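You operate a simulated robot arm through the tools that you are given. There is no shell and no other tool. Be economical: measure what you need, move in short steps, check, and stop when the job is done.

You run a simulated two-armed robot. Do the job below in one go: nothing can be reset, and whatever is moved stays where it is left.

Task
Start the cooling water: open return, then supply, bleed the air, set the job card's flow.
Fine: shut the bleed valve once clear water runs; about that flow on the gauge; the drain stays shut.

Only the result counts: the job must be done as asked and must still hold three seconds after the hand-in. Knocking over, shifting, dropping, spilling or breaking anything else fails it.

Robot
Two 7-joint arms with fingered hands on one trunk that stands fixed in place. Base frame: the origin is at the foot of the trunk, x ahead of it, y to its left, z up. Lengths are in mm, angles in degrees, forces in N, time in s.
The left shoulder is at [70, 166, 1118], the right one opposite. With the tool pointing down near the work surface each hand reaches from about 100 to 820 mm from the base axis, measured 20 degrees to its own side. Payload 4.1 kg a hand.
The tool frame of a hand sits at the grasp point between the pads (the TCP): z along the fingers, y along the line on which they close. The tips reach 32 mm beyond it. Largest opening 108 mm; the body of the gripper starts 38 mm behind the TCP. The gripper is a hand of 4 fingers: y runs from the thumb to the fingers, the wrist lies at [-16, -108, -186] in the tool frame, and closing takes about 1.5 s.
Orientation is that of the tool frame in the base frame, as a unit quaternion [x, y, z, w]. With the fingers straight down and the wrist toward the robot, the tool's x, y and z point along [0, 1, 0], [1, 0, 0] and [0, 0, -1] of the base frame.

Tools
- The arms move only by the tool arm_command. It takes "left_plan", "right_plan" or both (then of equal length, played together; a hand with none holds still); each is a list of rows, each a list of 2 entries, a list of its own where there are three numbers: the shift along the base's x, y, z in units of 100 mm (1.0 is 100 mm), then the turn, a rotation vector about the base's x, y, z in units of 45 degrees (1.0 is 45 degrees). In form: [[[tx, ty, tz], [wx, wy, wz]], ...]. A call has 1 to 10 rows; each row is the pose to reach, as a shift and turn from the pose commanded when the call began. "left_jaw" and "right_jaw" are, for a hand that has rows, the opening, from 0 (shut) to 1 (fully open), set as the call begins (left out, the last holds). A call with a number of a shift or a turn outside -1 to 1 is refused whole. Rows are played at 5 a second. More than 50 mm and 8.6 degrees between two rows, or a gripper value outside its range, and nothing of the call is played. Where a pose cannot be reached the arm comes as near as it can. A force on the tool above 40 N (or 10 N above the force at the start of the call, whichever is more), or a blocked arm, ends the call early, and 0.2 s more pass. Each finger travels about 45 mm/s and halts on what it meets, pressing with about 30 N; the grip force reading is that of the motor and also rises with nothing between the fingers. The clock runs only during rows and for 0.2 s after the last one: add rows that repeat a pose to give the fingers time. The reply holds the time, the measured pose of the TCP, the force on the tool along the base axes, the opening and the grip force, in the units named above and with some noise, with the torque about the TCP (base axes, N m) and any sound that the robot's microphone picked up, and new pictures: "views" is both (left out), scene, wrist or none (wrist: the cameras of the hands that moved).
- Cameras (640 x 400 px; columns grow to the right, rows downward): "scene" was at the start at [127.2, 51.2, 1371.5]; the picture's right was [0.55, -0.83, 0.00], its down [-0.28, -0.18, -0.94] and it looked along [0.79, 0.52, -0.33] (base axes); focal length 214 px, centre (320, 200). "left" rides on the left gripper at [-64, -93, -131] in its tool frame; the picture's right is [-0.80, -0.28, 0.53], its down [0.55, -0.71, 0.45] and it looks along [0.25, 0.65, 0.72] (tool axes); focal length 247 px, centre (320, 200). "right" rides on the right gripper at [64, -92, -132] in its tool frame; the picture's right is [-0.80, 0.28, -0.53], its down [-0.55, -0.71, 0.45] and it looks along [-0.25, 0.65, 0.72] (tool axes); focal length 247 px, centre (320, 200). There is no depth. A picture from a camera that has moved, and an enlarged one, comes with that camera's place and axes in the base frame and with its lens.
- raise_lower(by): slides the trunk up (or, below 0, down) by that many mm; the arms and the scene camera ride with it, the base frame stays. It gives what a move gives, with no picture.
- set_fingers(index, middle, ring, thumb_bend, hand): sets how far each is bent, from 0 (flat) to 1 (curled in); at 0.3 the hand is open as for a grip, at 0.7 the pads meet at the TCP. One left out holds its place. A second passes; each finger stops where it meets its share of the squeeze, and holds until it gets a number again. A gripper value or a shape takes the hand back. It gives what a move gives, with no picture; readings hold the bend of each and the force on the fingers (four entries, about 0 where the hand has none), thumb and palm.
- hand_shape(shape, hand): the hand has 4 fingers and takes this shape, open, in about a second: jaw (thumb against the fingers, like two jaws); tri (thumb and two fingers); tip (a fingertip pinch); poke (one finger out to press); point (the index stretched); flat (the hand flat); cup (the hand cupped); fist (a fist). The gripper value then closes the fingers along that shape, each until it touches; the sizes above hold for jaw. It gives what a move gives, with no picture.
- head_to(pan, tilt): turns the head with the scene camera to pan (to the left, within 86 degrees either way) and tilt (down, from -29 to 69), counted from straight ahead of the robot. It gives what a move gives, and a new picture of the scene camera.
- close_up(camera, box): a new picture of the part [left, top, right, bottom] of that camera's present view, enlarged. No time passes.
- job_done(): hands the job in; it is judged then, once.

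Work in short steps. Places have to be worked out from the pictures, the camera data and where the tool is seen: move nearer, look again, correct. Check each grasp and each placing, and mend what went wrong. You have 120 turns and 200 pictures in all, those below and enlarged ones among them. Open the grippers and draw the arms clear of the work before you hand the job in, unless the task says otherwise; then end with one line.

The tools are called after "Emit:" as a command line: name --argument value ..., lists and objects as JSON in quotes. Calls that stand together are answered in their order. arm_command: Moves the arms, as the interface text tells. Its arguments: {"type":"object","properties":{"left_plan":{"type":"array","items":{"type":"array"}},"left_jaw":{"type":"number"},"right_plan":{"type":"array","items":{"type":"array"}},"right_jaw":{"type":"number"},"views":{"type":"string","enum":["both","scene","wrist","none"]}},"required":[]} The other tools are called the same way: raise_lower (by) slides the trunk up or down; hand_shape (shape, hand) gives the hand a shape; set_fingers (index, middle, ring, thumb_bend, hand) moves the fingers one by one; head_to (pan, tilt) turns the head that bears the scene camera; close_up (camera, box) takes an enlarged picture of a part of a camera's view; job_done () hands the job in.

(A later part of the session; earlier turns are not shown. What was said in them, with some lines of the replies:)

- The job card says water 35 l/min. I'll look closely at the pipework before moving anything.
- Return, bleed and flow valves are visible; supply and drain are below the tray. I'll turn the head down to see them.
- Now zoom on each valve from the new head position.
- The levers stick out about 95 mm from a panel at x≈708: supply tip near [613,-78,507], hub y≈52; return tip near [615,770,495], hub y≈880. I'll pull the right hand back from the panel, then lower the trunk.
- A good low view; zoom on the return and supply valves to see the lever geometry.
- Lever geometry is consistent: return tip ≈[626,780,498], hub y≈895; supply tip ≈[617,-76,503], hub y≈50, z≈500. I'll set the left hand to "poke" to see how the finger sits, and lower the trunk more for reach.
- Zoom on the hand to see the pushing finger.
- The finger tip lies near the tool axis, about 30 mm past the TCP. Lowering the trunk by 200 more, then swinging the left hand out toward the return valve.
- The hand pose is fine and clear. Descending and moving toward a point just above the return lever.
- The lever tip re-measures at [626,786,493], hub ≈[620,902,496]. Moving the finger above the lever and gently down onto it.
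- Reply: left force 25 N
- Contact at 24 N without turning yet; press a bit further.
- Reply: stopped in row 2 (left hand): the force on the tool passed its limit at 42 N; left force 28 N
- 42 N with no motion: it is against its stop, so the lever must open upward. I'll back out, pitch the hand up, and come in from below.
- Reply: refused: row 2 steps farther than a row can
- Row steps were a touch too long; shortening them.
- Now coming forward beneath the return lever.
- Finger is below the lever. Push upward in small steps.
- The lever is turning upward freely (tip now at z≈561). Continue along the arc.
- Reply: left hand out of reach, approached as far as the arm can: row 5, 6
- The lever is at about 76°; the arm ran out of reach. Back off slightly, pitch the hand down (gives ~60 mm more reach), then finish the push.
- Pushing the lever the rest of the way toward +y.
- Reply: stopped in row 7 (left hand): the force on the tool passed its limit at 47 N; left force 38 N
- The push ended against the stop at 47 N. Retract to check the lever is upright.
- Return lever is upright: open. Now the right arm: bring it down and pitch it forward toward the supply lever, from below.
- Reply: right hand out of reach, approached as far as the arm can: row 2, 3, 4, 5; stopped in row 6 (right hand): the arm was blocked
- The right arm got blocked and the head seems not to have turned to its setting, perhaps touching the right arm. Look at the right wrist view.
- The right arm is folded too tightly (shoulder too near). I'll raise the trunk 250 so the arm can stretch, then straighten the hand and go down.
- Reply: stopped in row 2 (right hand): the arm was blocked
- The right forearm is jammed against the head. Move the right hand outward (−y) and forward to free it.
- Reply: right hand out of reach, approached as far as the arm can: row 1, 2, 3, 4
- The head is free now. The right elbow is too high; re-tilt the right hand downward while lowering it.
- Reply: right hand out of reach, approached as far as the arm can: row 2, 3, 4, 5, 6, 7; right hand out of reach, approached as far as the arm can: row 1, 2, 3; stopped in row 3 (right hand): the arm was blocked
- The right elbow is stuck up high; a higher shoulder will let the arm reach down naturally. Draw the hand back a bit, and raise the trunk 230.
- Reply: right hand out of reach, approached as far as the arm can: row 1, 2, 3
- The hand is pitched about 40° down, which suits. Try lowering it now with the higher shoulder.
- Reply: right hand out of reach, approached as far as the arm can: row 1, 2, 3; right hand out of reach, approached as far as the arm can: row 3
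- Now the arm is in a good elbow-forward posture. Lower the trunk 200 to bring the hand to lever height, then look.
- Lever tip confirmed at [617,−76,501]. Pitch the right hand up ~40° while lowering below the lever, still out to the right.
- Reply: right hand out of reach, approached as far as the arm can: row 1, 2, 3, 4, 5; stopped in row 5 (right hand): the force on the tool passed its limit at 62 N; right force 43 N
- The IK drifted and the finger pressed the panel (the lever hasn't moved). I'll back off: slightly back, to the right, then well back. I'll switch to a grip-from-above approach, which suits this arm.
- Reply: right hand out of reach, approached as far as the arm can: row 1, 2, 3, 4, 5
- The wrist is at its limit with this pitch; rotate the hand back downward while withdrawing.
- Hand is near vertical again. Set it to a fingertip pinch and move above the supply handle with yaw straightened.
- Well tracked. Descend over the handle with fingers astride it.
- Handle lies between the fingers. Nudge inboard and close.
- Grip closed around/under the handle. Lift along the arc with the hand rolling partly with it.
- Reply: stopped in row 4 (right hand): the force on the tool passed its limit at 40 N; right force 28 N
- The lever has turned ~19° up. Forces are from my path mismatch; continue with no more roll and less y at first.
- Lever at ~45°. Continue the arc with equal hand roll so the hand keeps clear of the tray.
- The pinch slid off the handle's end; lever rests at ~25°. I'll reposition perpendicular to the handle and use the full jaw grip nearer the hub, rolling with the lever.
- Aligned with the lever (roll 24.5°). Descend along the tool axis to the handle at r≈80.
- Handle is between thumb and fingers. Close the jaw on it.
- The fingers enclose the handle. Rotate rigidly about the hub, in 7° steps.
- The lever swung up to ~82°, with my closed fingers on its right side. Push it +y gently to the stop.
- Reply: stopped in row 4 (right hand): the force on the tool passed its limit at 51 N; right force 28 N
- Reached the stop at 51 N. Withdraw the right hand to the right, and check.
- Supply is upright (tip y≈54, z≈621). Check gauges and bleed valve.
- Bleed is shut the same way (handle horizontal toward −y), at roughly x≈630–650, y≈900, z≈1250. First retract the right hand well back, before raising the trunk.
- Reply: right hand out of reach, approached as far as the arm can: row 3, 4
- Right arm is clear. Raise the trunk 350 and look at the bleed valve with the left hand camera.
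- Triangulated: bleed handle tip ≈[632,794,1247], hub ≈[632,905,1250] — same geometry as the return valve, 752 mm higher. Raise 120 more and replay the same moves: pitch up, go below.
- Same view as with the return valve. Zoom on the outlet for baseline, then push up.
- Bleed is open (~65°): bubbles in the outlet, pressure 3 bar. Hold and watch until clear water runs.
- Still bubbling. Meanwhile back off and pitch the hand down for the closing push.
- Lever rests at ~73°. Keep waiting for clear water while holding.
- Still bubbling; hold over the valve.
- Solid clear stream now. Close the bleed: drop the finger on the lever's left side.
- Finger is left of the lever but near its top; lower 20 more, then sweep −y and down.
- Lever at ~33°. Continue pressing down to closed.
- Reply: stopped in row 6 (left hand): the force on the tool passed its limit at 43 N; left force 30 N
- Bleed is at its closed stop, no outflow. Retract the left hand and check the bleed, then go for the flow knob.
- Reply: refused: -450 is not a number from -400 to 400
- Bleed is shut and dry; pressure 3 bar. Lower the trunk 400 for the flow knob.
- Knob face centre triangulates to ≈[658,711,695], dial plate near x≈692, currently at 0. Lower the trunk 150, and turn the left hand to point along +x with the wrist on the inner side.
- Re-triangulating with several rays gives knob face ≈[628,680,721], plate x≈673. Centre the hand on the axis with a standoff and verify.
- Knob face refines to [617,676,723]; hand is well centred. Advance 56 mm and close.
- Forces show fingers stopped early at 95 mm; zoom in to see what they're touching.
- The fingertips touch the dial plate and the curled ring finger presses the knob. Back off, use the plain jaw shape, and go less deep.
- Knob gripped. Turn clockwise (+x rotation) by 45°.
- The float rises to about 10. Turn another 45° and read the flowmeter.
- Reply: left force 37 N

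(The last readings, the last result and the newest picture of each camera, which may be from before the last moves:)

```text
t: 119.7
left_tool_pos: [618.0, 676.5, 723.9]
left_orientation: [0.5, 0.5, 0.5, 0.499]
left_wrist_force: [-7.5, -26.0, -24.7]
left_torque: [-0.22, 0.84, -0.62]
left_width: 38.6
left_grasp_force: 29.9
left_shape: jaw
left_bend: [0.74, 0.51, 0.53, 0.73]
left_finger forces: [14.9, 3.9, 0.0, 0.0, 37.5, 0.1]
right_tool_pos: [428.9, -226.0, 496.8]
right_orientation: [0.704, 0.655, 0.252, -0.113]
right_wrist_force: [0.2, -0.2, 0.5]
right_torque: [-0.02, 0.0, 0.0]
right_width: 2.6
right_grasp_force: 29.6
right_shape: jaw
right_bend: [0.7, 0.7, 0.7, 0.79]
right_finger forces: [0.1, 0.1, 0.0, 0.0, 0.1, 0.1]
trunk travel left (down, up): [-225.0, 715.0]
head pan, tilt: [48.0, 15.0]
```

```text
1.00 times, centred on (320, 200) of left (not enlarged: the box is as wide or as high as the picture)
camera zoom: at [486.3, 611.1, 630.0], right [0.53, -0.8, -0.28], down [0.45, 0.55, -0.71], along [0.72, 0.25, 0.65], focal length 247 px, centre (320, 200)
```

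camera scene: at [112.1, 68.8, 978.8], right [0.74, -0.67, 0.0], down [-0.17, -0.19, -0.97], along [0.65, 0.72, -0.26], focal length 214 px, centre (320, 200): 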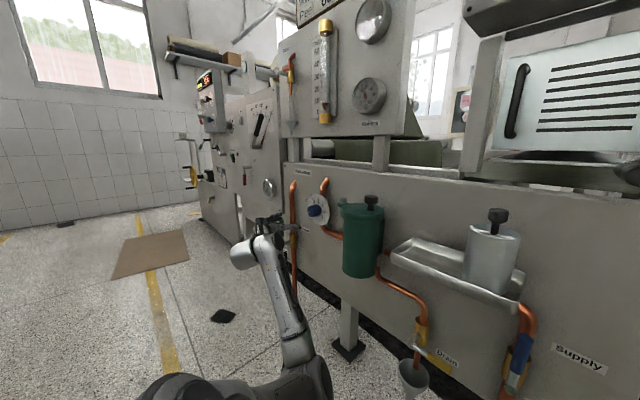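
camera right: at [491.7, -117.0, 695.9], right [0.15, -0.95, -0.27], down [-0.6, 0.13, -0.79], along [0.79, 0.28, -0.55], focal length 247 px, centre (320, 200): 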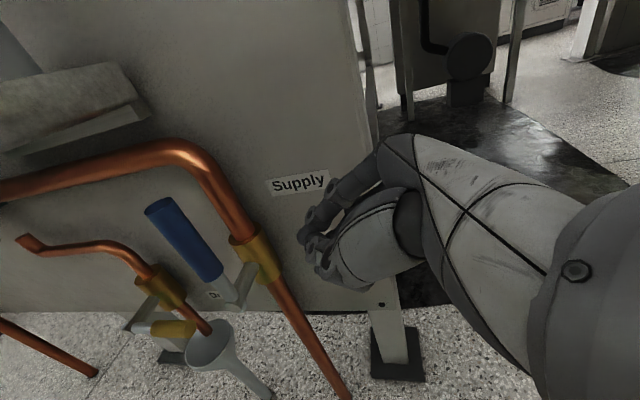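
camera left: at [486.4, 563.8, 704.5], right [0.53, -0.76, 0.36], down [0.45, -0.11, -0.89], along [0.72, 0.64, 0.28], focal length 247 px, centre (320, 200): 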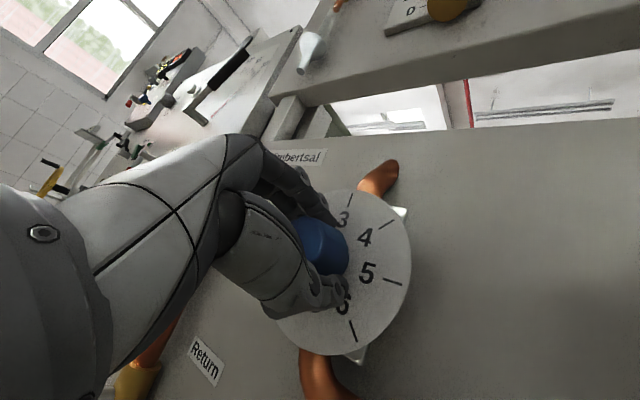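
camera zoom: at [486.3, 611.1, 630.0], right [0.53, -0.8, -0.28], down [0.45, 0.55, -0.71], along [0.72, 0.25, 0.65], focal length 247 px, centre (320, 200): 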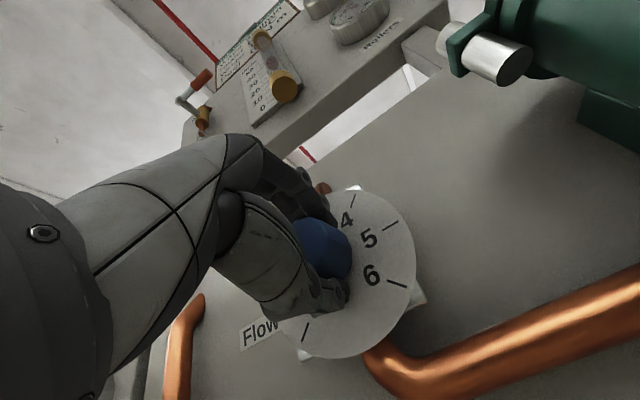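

Float near 21–23 after 90°. Release, roll the open hand back 90° around the knob, and regrip.

Emit:
arm_command --left_plan '[[[0, 0, 0], [0, 0, 0]], [[0, 0, 0], [0, 0, 0]], [[0, 0, 0], [0, 0, 0]], [[-0.2, 0, 0], [0, 0, 0]], [[-0.2, 0, 0], [-0.16, 0, 0]], [[-0.2, 0, 0], [-0.33, 0, 0]], [[-0.2, 0, 0], [-0.5, 0, 0]], [[-0.2, 0, 0], [-0.67, 0, 0]], [[-0.2, 0, 0], [-0.84, 0, 0]], [[-0.2, 0, 0], [-1, 0, 0]]]' --left_jaw 1 --views "none"

Emit:
arm_command --left_plan '[[[0, 0, 0], [-0.16, 0, 0]], [[0, 0, 0], [-0.33, 0, 0]], [[0, 0, 0], [-0.5, 0, 0]], [[0, 0, 0], [-0.67, 0, 0]], [[0.1, 0, 0], [-0.67, 0, 0]], [[0.2, 0, 0], [-0.67, 0, 0]]]' --left_jaw 1 --views "none"

Emit:
arm_command --left_plan '[[[0, 0, 0], [0, 0, 0]], [[0, 0, 0], [0, 0, 0]], [[0, 0, 0], [0, 0, 0]], [[0, 0, 0], [0, 0, 0]], [[0, 0, 0], [0, 0, 0]], [[0, 0, 0], [0, 0, 0]], [[0, 0, 0], [0, 0, 0]]]' --left_jaw 0 --views "wrist"

Emit:
close_up --camera "scene" --box '[310, 30, 345, 110]'

```text
t: 121.9
left_tool_pos: [596.2, 678.3, 725.6]
left_orientation: [0.268, 0.654, 0.27, 0.654]
left_wrist_force: [0.1, -0.8, 0.8]
left_torque: [0.0, 0.02, -0.01]
left_width: 107.7
left_grasp_force: 0.1
left_shape: jaw
left_bend: [0.3, 0.3, 0.3, 0.3]
left_finger forces: [0.0, 0.0, 0.0, 0.1, 0.1, 0.0]
right_tool_pos: [428.5, -224.3, 495.8]
right_orientation: [0.704, 0.654, 0.253, -0.112]
right_wrist_force: [0.0, 0.4, 0.5]
right_torque: [-0.01, 0.0, 0.0]
right_width: 2.8
right_grasp_force: 30.1
right_shape: jaw
right_bend: [0.7, 0.7, 0.7, 0.79]
right_finger forces: [0.1, 0.0, 0.0, 0.0, 0.0, 0.0]
trunk travel left (down, up): [-225.0, 715.0]
head pan, tilt: [48.0, 15.0]
```

```text
t: 123.3
left_tool_pos: [617.6, 675.3, 725.4]
left_orientation: [0.09, 0.702, 0.092, 0.701]
left_wrist_force: [-0.3, 1.1, 0.2]
left_torque: [0.0, 0.04, 0.0]
left_width: 107.7
left_grasp_force: 0.1
left_shape: jaw
left_bend: [0.3, 0.3, 0.3, 0.3]
left_finger forces: [0.0, 0.0, 0.0, 0.1, 0.0, 0.1]
right_tool_pos: [428.4, -225.4, 498.6]
right_orientation: [0.704, 0.654, 0.252, -0.113]
right_wrist_force: [-0.3, 0.6, 0.5]
right_torque: [0.04, -0.02, -0.02]
right_width: 2.9
right_grasp_force: 30.1
right_shape: jaw
right_bend: [0.7, 0.7, 0.7, 0.79]
right_finger forces: [0.2, 0.0, 0.1, 0.0, 0.0, 0.0]
trunk travel left (down, up): [-225.0, 715.0]
head pan, tilt: [48.0, 15.0]
```

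```text
t: 124.9
left_tool_pos: [617.7, 676.4, 725.4]
left_orientation: [0.091, 0.702, 0.091, 0.701]
left_wrist_force: [1.6, -0.9, -0.2]
left_torque: [-0.02, -0.02, -0.04]
left_width: 37.4
left_grasp_force: 29.9
left_shape: jaw
left_bend: [0.74, 0.49, 0.54, 0.74]
left_finger forces: [13.7, 8.3, 3.1, 0.0, 26.5, 0.1]
right_tool_pos: [428.8, -225.5, 498.0]
right_orientation: [0.704, 0.654, 0.252, -0.113]
right_wrist_force: [0.1, -0.3, 0.5]
right_torque: [0.01, 0.01, 0.01]
right_width: 2.5
right_grasp_force: 29.5
right_shape: jaw
right_bend: [0.7, 0.7, 0.7, 0.79]
right_finger forces: [0.0, 0.2, 0.1, 0.0, 0.1, 0.0]
trunk travel left (down, up): [-225.0, 715.0]
head pan, tilt: [48.0, 15.0]
camera left: at [486.4, 569.1, 764.7], right [0.53, -0.48, 0.7], down [0.45, -0.54, -0.71], along [0.72, 0.69, -0.08], focal length 247 px, centre (320, 200)
```

left: 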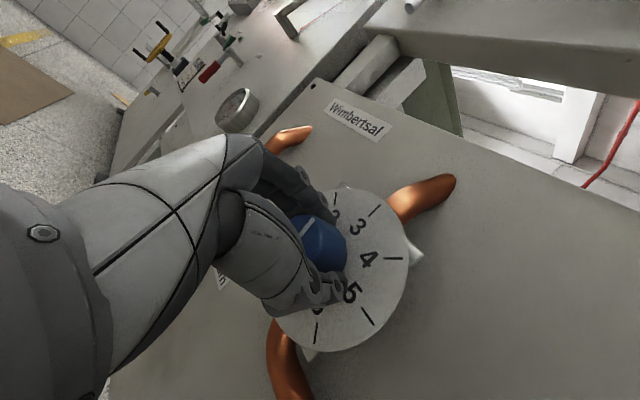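

```text
5.00 times, centred on (328, 70) of scene
camera zoom: at [112.2, 68.6, 978.8], right [0.74, -0.67, 0.0], down [-0.17, -0.19, -0.97], along [0.65, 0.72, -0.26], focal length 1072 px, centre (282, 850)
```

zoom: 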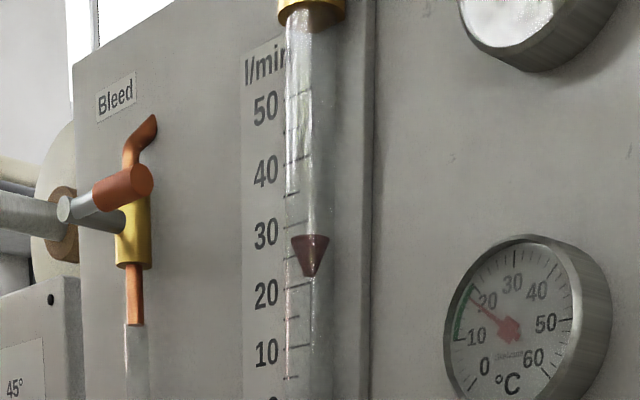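

Float has settled: top edge ≈27. Turn about 22° more and wait for it to settle.

Emit:
arm_command --left_plan '[[[0, 0, 0], [0.16, 0, 0]], [[0, 0, 0], [0.33, 0, 0]], [[0, 0, 0], [0.49, 0, 0]], [[0, 0, 0], [0.49, 0, 0]], [[0, 0, 0], [0.49, 0, 0]], [[0, 0, 0], [0.49, 0, 0]], [[0, 0, 0], [0.49, 0, 0]], [[0, 0, 0], [0.49, 0, 0]], [[0, 0, 0], [0.49, 0, 0]], [[0, 0, 0], [0.49, 0, 0]]]' --views "none"

Emit:
arm_command --left_plan '[[[0, 0, 0], [0, 0, 0]], [[0, 0, 0], [0, 0, 0]], [[0, 0, 0], [0, 0, 0]], [[0, 0, 0], [0, 0, 0]], [[0, 0, 0], [0, 0, 0]], [[0, 0, 0], [0, 0, 0]], [[0, 0, 0], [0, 0, 0]], [[0, 0, 0], [0, 0, 0]]]' --views "none"

Emit:
close_up --camera "scene" --box '[310, 30, 345, 110]'

```text
t: 127.1
left_tool_pos: [616.9, 676.2, 725.7]
left_orientation: [0.224, 0.671, 0.225, 0.67]
left_wrist_force: [3.7, -15.0, -5.6]
left_torque: [-0.12, 0.18, -0.43]
left_width: 36.4
left_grasp_force: 30.1
left_shape: jaw
left_bend: [0.74, 0.5, 0.55, 0.73]
left_finger forces: [12.4, 6.3, 1.3, 0.0, 34.3, 0.0]
right_tool_pos: [428.5, -225.7, 496.9]
right_orientation: [0.704, 0.654, 0.253, -0.113]
right_wrist_force: [0.0, -0.6, -0.2]
right_torque: [-0.02, 0.0, -0.01]
right_width: 2.5
right_grasp_force: 30.2
right_shape: jaw
right_bend: [0.7, 0.7, 0.7, 0.79]
right_finger forces: [0.1, 0.0, 0.0, 0.0, 0.0, 0.1]
trunk travel left (down, up): [-225.0, 715.0]
head pan, tilt: [48.0, 15.0]
```

```text
t: 128.9
left_tool_pos: [617.3, 676.0, 725.0]
left_orientation: [0.224, 0.671, 0.224, 0.67]
left_wrist_force: [5.6, -14.7, -5.0]
left_torque: [-0.1, 0.17, -0.47]
left_width: 36.4
left_grasp_force: 30.2
left_shape: jaw
left_bend: [0.74, 0.5, 0.55, 0.73]
left_finger forces: [12.4, 6.2, 1.3, 0.0, 34.1, 0.0]
right_tool_pos: [428.3, -226.4, 496.0]
right_orientation: [0.704, 0.654, 0.253, -0.113]
right_wrist_force: [1.4, 0.4, 0.0]
right_torque: [-0.03, -0.02, 0.03]
right_width: 2.7
right_grasp_force: 29.7
right_shape: jaw
right_bend: [0.7, 0.7, 0.7, 0.79]
right_finger forces: [0.0, 0.0, 0.0, 0.0, 0.0, 0.0]
trunk travel left (down, up): [-225.0, 715.0]
head pan, tilt: [48.0, 15.0]
```

```text
5.00 times, centred on (328, 70) of scene
camera zoom: at [113.0, 67.9, 978.8], right [0.74, -0.67, 0.0], down [-0.17, -0.19, -0.97], along [0.65, 0.72, -0.26], focal length 1072 px, centre (282, 850)
```

zoom: 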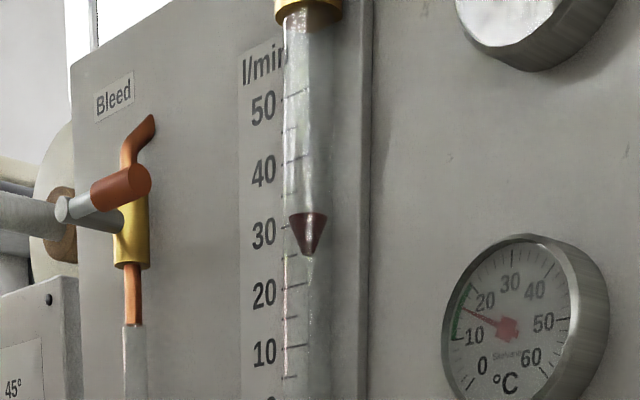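

Reading ≈30–31 now (22° gave ~3.7). Turn another 25°.

Emit:
arm_command --left_plan '[[[0, 0, 0], [0.16, 0, 0]], [[0, 0, 0], [0.33, 0, 0]], [[0, 0, 0], [0.45, 0, 0]], [[0, 0, 0], [0.56, 0, 0]], [[0, 0, 0], [0.56, 0, 0]], [[0, 0, 0], [0.56, 0, 0]], [[0, 0, 0], [0.56, 0, 0]], [[0, 0, 0], [0.56, 0, 0]], [[0, 0, 0], [0.56, 0, 0]], [[0, 0, 0], [0.56, 0, 0]]]' --views "none"

Emit:
arm_command --left_plan '[[[0, 0, 0], [0, 0, 0]], [[0, 0, 0], [0, 0, 0]], [[0, 0, 0], [0, 0, 0]], [[0, 0, 0], [0, 0, 0]], [[0, 0, 0], [0, 0, 0]], [[0, 0, 0], [0, 0, 0]], [[0, 0, 0], [0, 0, 0]], [[0, 0, 0], [0, 0, 0]]]' --views "wrist"

Emit:
close_up --camera "scene" --box '[310, 30, 345, 110]'

```text
t: 131.1
left_tool_pos: [617.3, 674.8, 724.9]
left_orientation: [0.365, 0.606, 0.365, 0.606]
left_wrist_force: [1.0, -24.6, -11.9]
left_torque: [-0.19, 0.45, -0.7]
left_width: 36.3
left_grasp_force: 29.9
left_shape: jaw
left_bend: [0.74, 0.51, 0.56, 0.73]
left_finger forces: [12.9, 4.7, 0.1, 0.0, 38.0, 0.0]
right_tool_pos: [428.8, -226.4, 496.9]
right_orientation: [0.704, 0.654, 0.252, -0.114]
right_wrist_force: [-0.2, 0.1, 0.7]
right_torque: [0.0, 0.01, -0.02]
right_width: 2.7
right_grasp_force: 30.1
right_shape: jaw
right_bend: [0.7, 0.7, 0.7, 0.79]
right_finger forces: [0.0, 0.0, 0.1, 0.0, 0.0, 0.1]
trunk travel left (down, up): [-225.0, 715.0]
head pan, tilt: [48.0, 15.0]
```

```text
t: 132.9
left_tool_pos: [616.6, 674.7, 724.7]
left_orientation: [0.364, 0.606, 0.365, 0.605]
left_wrist_force: [-0.1, -24.6, -12.6]
left_torque: [-0.18, 0.46, -0.63]
left_width: 36.6
left_grasp_force: 29.8
left_shape: jaw
left_bend: [0.74, 0.51, 0.56, 0.73]
left_finger forces: [12.7, 4.9, 0.1, 0.0, 38.0, 0.1]
right_tool_pos: [429.0, -226.5, 497.4]
right_orientation: [0.704, 0.654, 0.252, -0.114]
right_wrist_force: [0.1, -0.2, -0.8]
right_torque: [0.01, 0.03, -0.01]
right_width: 2.4
right_grasp_force: 30.2
right_shape: jaw
right_bend: [0.7, 0.7, 0.7, 0.79]
right_finger forces: [0.0, 0.0, 0.0, 0.1, 0.0, 0.0]
trunk travel left (down, up): [-225.0, 715.0]
head pan, tilt: [48.0, 15.0]
camera left: at [486.1, 574.2, 673.0], right [0.53, -0.84, 0.12], down [0.45, 0.16, -0.88], along [0.72, 0.53, 0.46], focal length 247 px, centre (320, 200)
```

left: 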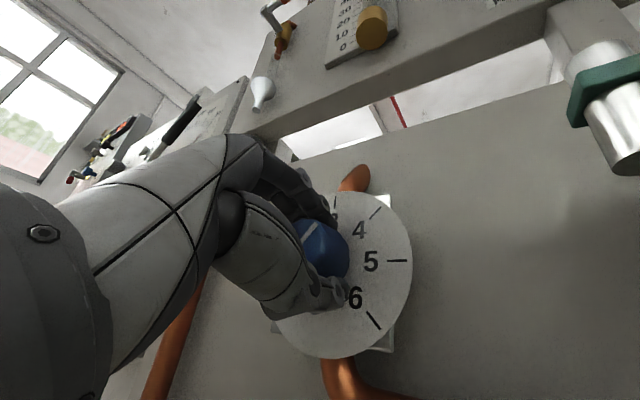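

```text
5.00 times, centred on (328, 70) of scene
camera zoom: at [113.2, 67.7, 978.7], right [0.74, -0.67, 0.0], down [-0.17, -0.19, -0.97], along [0.65, 0.72, -0.26], focal length 1072 px, centre (282, 850)
```

zoom: 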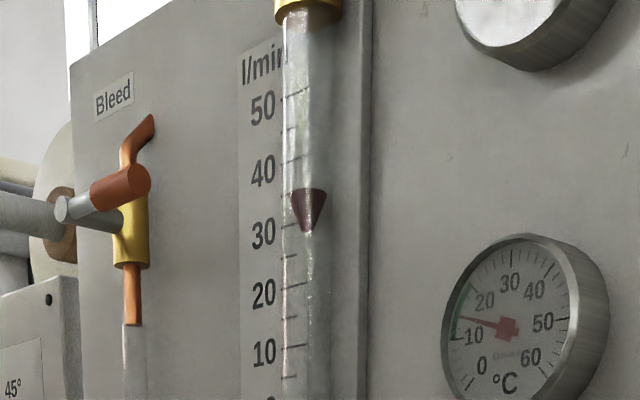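

Top of the float reads ≈35. Release the knob, back off, and raise the head to read the tube level, free of parallax.

Emit:
arm_command --left_plan '[[[0, 0, 0], [0, 0, 0]], [[0, 0, 0], [0, 0, 0]], [[0, 0, 0], [0, 0, 0]], [[0, 0, 0], [0, 0, 0]], [[-0.3, 0, 0], [0, 0, 0]], [[-0.6, 0, 0], [0, 0, 0]], [[-1, 0, 0], [0, 0, 0]]]' --left_jaw 1 --views "none"

Emit:
raise_lower --by 230

Emit:
head_to --pan 48 --tilt 0

Emit:
close_up --camera "scene" --box '[305, 150, 355, 230]'

```text
t: 134.5
left_tool_pos: [516.8, 673.9, 726.2]
left_orientation: [0.365, 0.605, 0.365, 0.606]
left_wrist_force: [0.5, 0.3, 0.4]
left_torque: [0.01, 0.0, -0.02]
left_width: 107.7
left_grasp_force: 0.0
left_shape: jaw
left_bend: [0.3, 0.3, 0.3, 0.3]
left_finger forces: [0.1, 0.0, 0.0, 0.0, 0.0, 0.0]
right_tool_pos: [428.3, -226.5, 497.0]
right_orientation: [0.704, 0.654, 0.253, -0.112]
right_wrist_force: [-0.5, -0.8, 0.3]
right_torque: [0.0, -0.01, 0.01]
right_width: 2.6
right_grasp_force: 29.7
right_shape: jaw
right_bend: [0.7, 0.7, 0.7, 0.79]
right_finger forces: [0.0, 0.0, 0.0, 0.1, 0.1, 0.0]
trunk travel left (down, up): [-225.0, 715.0]
head pan, tilt: [48.0, 15.0]
```

```text
t: 136.9
left_tool_pos: [517.9, 676.2, 955.8]
left_orientation: [0.364, 0.606, 0.366, 0.605]
left_wrist_force: [-1.1, 0.8, -0.4]
left_torque: [-0.03, 0.0, 0.01]
left_width: 107.8
left_grasp_force: 0.1
left_shape: jaw
left_bend: [0.3, 0.3, 0.3, 0.3]
left_finger forces: [0.0, 0.1, 0.1, 0.1, 0.1, 0.0]
right_tool_pos: [429.1, -226.7, 727.2]
right_orientation: [0.704, 0.654, 0.252, -0.113]
right_wrist_force: [0.6, -0.4, 0.3]
right_torque: [-0.04, 0.01, -0.02]
right_width: 2.6
right_grasp_force: 30.4
right_shape: jaw
right_bend: [0.7, 0.7, 0.7, 0.79]
right_finger forces: [0.0, 0.0, 0.0, 0.0, 0.0, 0.1]
trunk travel left (down, up): [-455.0, 485.0]
head pan, tilt: [48.0, 15.0]
```

```text
t: 137.7
left_tool_pos: [516.7, 675.1, 954.5]
left_orientation: [0.364, 0.606, 0.366, 0.605]
left_wrist_force: [-0.2, 0.0, -0.4]
left_torque: [0.04, 0.0, -0.04]
left_width: 107.6
left_grasp_force: 0.1
left_shape: jaw
left_bend: [0.3, 0.3, 0.3, 0.3]
left_finger forces: [0.0, 0.0, 0.1, 0.0, 0.1, 0.0]
right_tool_pos: [428.4, -226.2, 727.8]
right_orientation: [0.704, 0.654, 0.252, -0.113]
right_wrist_force: [0.7, 0.0, -0.5]
right_torque: [-0.01, 0.06, 0.02]
right_width: 2.7
right_grasp_force: 30.4
right_shape: jaw
right_bend: [0.7, 0.7, 0.7, 0.79]
right_finger forces: [0.0, 0.0, 0.0, 0.1, 0.0, 0.1]
trunk travel left (down, up): [-455.0, 485.0]
head pan, tilt: [48.0, 0.0]
camera scene: at [109.8, 66.3, 1232.9], right [0.74, -0.67, 0.0], down [0.0, 0.0, -1.0], along [0.67, 0.74, 0.0], focal length 214 px, centre (320, 200)
```

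scene: 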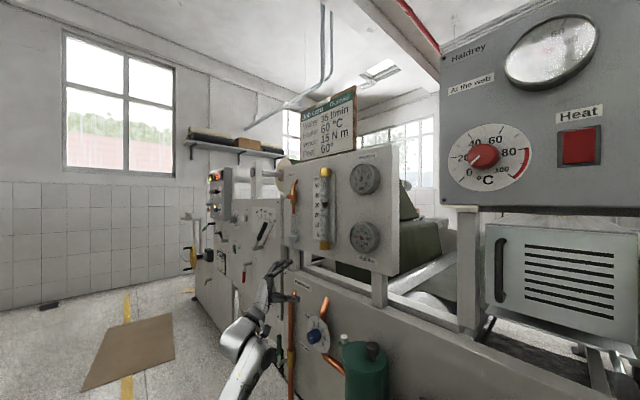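

```text
5.00 times, centred on (330, 190) of scene
camera zoom: at [109.8, 66.3, 1232.9], right [0.74, -0.67, 0.0], down [0.0, 0.0, -1.0], along [0.67, 0.74, 0.0], focal length 1072 px, centre (270, 250)
```

zoom: 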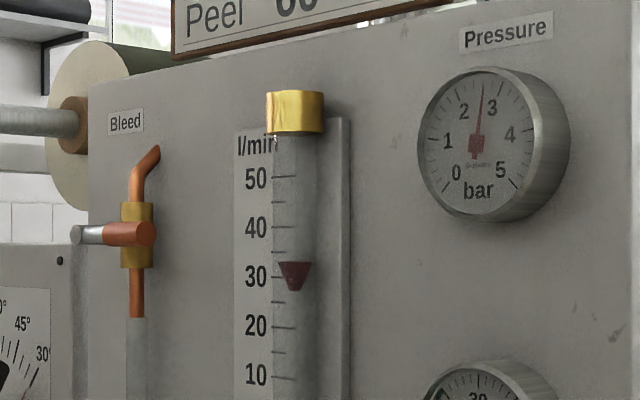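

Level reading: float top ≈33.2, so a little short. Go back down, regrip where I am, and turn ~15° more.

Emit:
raise_lower --by -230

Emit:
arm_command --left_plan '[[[0.35, 0, 0], [-0.15, 0, 0]], [[0.7, 0, 0], [-0.3, 0, 0]], [[1, 0.02, 0], [-0.45, 0, 0]]]' --left_jaw 1 --views "none"

Emit:
arm_command --left_plan '[[[0, 0, 0], [0, 0, 0]], [[0, 0, 0], [0, 0, 0]], [[0, 0, 0], [0, 0, 0]], [[0, 0, 0], [0, 0, 0]], [[0, 0, 0], [0, 0, 0]], [[0, 0, 0], [0, 0, 0]], [[0, 0, 0], [0, 0, 0]], [[0, 0, 0], [0.15, 0, 0]], [[0, 0, 0], [0.28, 0, 0]], [[0, 0, 0], [0.4, 0, 0]]]' --left_jaw 0 --views "none"

Emit:
arm_command --left_plan '[[[0, 0, 0], [0, 0, 0]], [[0, 0, 0], [0, 0, 0]], [[0, 0, 0], [0, 0, 0]], [[0, 0, 0], [0, 0, 0]], [[-0.3, 0, 0], [0, 0, 0]], [[-0.6, 0, 0], [0, 0, 0]], [[-1, 0, 0], [0, 0, 0]]]' --left_jaw 1 --views "none"

Emit:
raise_lower --by 230

Emit:
close_up --camera "scene" --box '[305, 150, 355, 230]'

```text
t: 140.1
left_tool_pos: [516.1, 675.3, 724.6]
left_orientation: [0.364, 0.606, 0.366, 0.606]
left_wrist_force: [-0.4, -0.2, -0.8]
left_torque: [0.0, -0.03, 0.01]
left_width: 107.4
left_grasp_force: 0.0
left_shape: jaw
left_bend: [0.3, 0.3, 0.3, 0.3]
left_finger forces: [0.0, 0.0, 0.0, 0.0, 0.0, 0.0]
right_tool_pos: [429.2, -226.5, 497.7]
right_orientation: [0.703, 0.655, 0.252, -0.113]
right_wrist_force: [0.1, 0.7, -1.0]
right_torque: [0.0, 0.01, 0.06]
right_width: 2.6
right_grasp_force: 30.1
right_shape: jaw
right_bend: [0.7, 0.7, 0.7, 0.79]
right_finger forces: [0.0, 0.0, 0.0, 0.1, 0.0, 0.0]
trunk travel left (down, up): [-225.0, 715.0]
head pan, tilt: [48.0, 0.0]
```

```text
t: 140.9
left_tool_pos: [614.8, 678.6, 724.8]
left_orientation: [0.251, 0.662, 0.253, 0.66]
left_wrist_force: [-0.4, 0.3, 0.4]
left_torque: [0.02, -0.03, -0.03]
left_width: 107.5
left_grasp_force: 0.0
left_shape: jaw
left_bend: [0.3, 0.3, 0.3, 0.3]
left_finger forces: [0.1, 0.0, 0.0, 0.1, 0.0, 0.0]
right_tool_pos: [429.5, -225.8, 496.6]
right_orientation: [0.704, 0.655, 0.252, -0.113]
right_wrist_force: [0.6, 0.0, 0.2]
right_torque: [-0.01, 0.01, 0.02]
right_width: 2.6
right_grasp_force: 29.9
right_shape: jaw
right_bend: [0.7, 0.7, 0.7, 0.79]
right_finger forces: [0.0, 0.0, 0.0, 0.0, 0.1, 0.0]
trunk travel left (down, up): [-225.0, 715.0]
head pan, tilt: [48.0, 0.0]
```

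```text
t: 143.1
left_tool_pos: [616.3, 676.1, 724.5]
left_orientation: [0.352, 0.613, 0.353, 0.613]
left_wrist_force: [-9.7, -8.5, -7.1]
left_torque: [-0.11, 0.3, -0.24]
left_width: 38.7
left_grasp_force: 30.2
left_shape: jaw
left_bend: [0.74, 0.53, 0.58, 0.73]
left_finger forces: [15.1, 8.1, 0.0, 0.0, 32.8, 0.1]
right_tool_pos: [428.0, -227.3, 497.7]
right_orientation: [0.704, 0.654, 0.253, -0.113]
right_wrist_force: [-0.2, 0.0, 0.0]
right_torque: [0.02, 0.0, 0.02]
right_width: 2.8
right_grasp_force: 30.5
right_shape: jaw
right_bend: [0.7, 0.7, 0.7, 0.79]
right_finger forces: [0.0, 0.0, 0.1, 0.1, 0.0, 0.0]
trunk travel left (down, up): [-225.0, 715.0]
head pan, tilt: [48.0, 0.0]
```

```text
t: 144.7
left_tool_pos: [516.6, 676.9, 725.4]
left_orientation: [0.352, 0.613, 0.353, 0.614]
left_wrist_force: [0.0, -0.4, -0.2]
left_torque: [0.0, -0.01, 0.02]
left_width: 107.7
left_grasp_force: 0.2
left_shape: jaw
left_bend: [0.3, 0.3, 0.3, 0.3]
left_finger forces: [0.0, 0.0, 0.1, 0.0, 0.1, 0.0]
right_tool_pos: [429.0, -225.7, 497.5]
right_orientation: [0.704, 0.654, 0.253, -0.113]
right_wrist_force: [-0.1, -1.1, -0.2]
right_torque: [0.02, -0.02, -0.01]
right_width: 2.5
right_grasp_force: 30.3
right_shape: jaw
right_bend: [0.7, 0.7, 0.7, 0.79]
right_finger forces: [0.1, 0.0, 0.0, 0.0, 0.0, 0.0]
trunk travel left (down, up): [-225.0, 715.0]
head pan, tilt: [48.0, 0.0]
```

```text
t: 147.1
left_tool_pos: [515.5, 677.0, 954.9]
left_orientation: [0.352, 0.613, 0.354, 0.613]
left_wrist_force: [-0.1, 0.0, 0.0]
left_torque: [0.0, 0.02, 0.03]
left_width: 107.5
left_grasp_force: 0.0
left_shape: jaw
left_bend: [0.3, 0.3, 0.3, 0.3]
left_finger forces: [0.0, 0.1, 0.0, 0.0, 0.0, 0.0]
right_tool_pos: [428.8, -225.5, 727.5]
right_orientation: [0.704, 0.655, 0.253, -0.112]
right_wrist_force: [0.5, 0.1, -1.0]
right_torque: [-0.01, 0.01, 0.02]
right_width: 2.4
right_grasp_force: 30.7
right_shape: jaw
right_bend: [0.7, 0.7, 0.7, 0.79]
right_finger forces: [0.0, 0.0, 0.0, 0.0, 0.0, 0.1]
trunk travel left (down, up): [-455.0, 485.0]
head pan, tilt: [48.0, 0.0]
```

```text
5.00 times, centred on (330, 190) of scene
camera zoom: at [109.9, 66.3, 1232.9], right [0.74, -0.67, 0.0], down [0.0, 0.0, -1.0], along [0.67, 0.74, 0.0], focal length 1072 px, centre (270, 250)
```

zoom: 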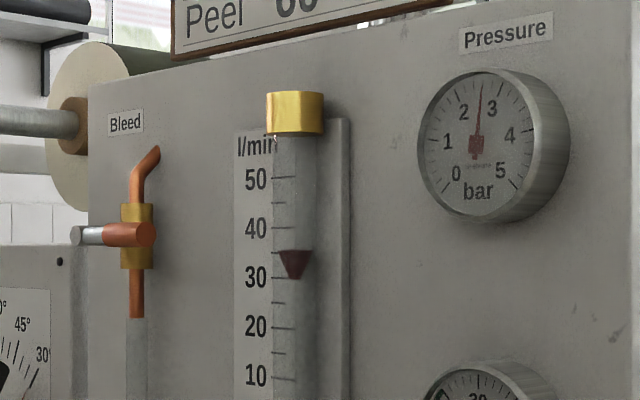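

Float top now reads ≈35.6 — about 35. Open the right hand, draw the left arm further back, and do a last check of all valves.

Emit:
arm_command --left_plan '[[[-0.3, -0.2, 0], [0, 0, 0]], [[-0.6, -0.4, 0], [0, 0, 0]], [[-0.9, -0.6, 0], [0, 0, 0]], [[-0.9, -0.6, 0], [0, 0, 0]]]' --right_plan '[[[0, 0, 0], [0, 0, 0]], [[0, 0, 0], [0, 0, 0]], [[0, 0, 0], [0, 0, 0]], [[0, 0, 0], [0, 0, 0]]]' --left_jaw 1 --right_jaw 1 --views "none"

Emit:
head_to --pan 35 --tilt 25

Emit:
close_up --camera "scene" --box '[220, 80, 480, 400]'

```text
t: 148.1
left_tool_pos: [423.4, 617.8, 954.8]
left_orientation: [0.352, 0.613, 0.353, 0.613]
left_wrist_force: [-0.2, 0.0, 0.5]
left_torque: [0.04, -0.01, -0.06]
left_width: 107.6
left_grasp_force: 0.1
left_shape: jaw
left_bend: [0.3, 0.3, 0.3, 0.3]
left_finger forces: [0.0, 0.0, 0.0, 0.1, 0.0, 0.0]
right_tool_pos: [430.0, -226.5, 726.2]
right_orientation: [0.704, 0.655, 0.253, -0.112]
right_wrist_force: [0.0, -0.4, 0.4]
right_torque: [0.03, -0.01, -0.02]
right_width: 107.9
right_grasp_force: 0.1
right_shape: jaw
right_bend: [0.3, 0.3, 0.3, 0.3]
right_finger forces: [0.0, 0.1, 0.1, 0.0, 0.0, 0.0]
trunk travel left (down, up): [-455.0, 485.0]
head pan, tilt: [48.0, 0.0]
```

```text
t: 149.0
left_tool_pos: [423.5, 616.9, 956.5]
left_orientation: [0.353, 0.612, 0.353, 0.613]
left_wrist_force: [0.9, -0.2, -0.4]
left_torque: [-0.02, 0.0, 0.03]
left_width: 107.7
left_grasp_force: 0.0
left_shape: jaw
left_bend: [0.3, 0.3, 0.3, 0.3]
left_finger forces: [0.0, 0.1, 0.1, 0.1, 0.0, 0.0]
right_tool_pos: [429.6, -225.5, 727.2]
right_orientation: [0.704, 0.655, 0.252, -0.112]
right_wrist_force: [0.0, -0.6, 0.7]
right_torque: [0.04, -0.03, 0.02]
right_width: 108.0
right_grasp_force: 0.1
right_shape: jaw
right_bend: [0.3, 0.3, 0.3, 0.3]
right_finger forces: [0.1, 0.0, 0.0, 0.1, 0.1, 0.0]
trunk travel left (down, up): [-455.0, 485.0]
head pan, tilt: [35.0, 25.0]
camera scene: at [125.0, 52.3, 1192.7], right [0.57, -0.82, 0.0], down [-0.35, -0.24, -0.91], along [0.74, 0.52, -0.42], focal length 214 px, centre (320, 200)
```

scene: 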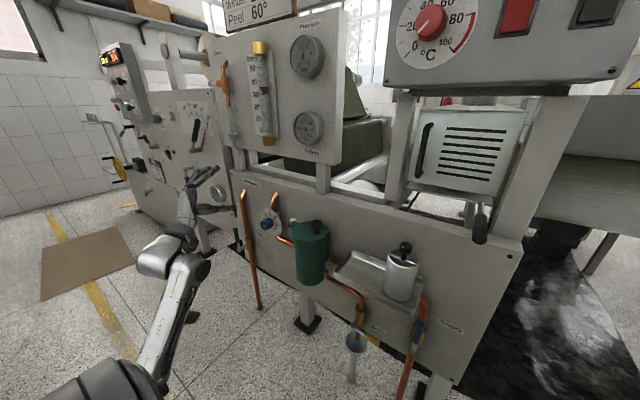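

```text
1.25 times, centred on (350, 240) of scene
camera zoom: at [125.0, 52.3, 1192.7], right [0.57, -0.82, 0.0], down [-0.35, -0.24, -0.91], along [0.74, 0.52, -0.42], focal length 268 px, centre (282, 150)
```

zoom: 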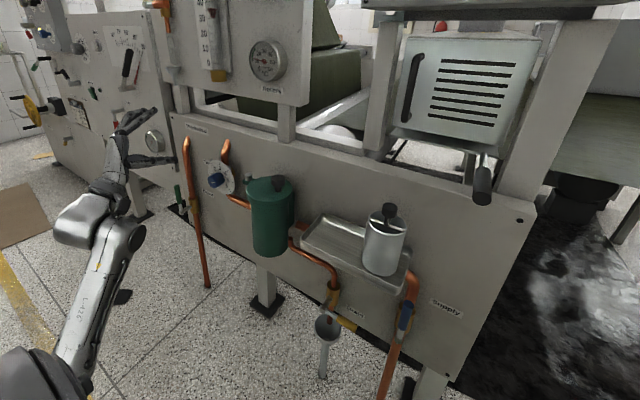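

Return and supply levers are upright (open), the bleed is shut, the drain is untouched (shut), the cup is still on its tray, and the flow reads about 35. Handing in.

Emit:
job_done

```text
The job is handed in.
```

The cooling water is running: I opened return, then supply, bled the air until clear water ran, and shut the bleed valve. Flow is set to about 35 l/min (float top reads roughly 35.6), and the drain stayed shut.
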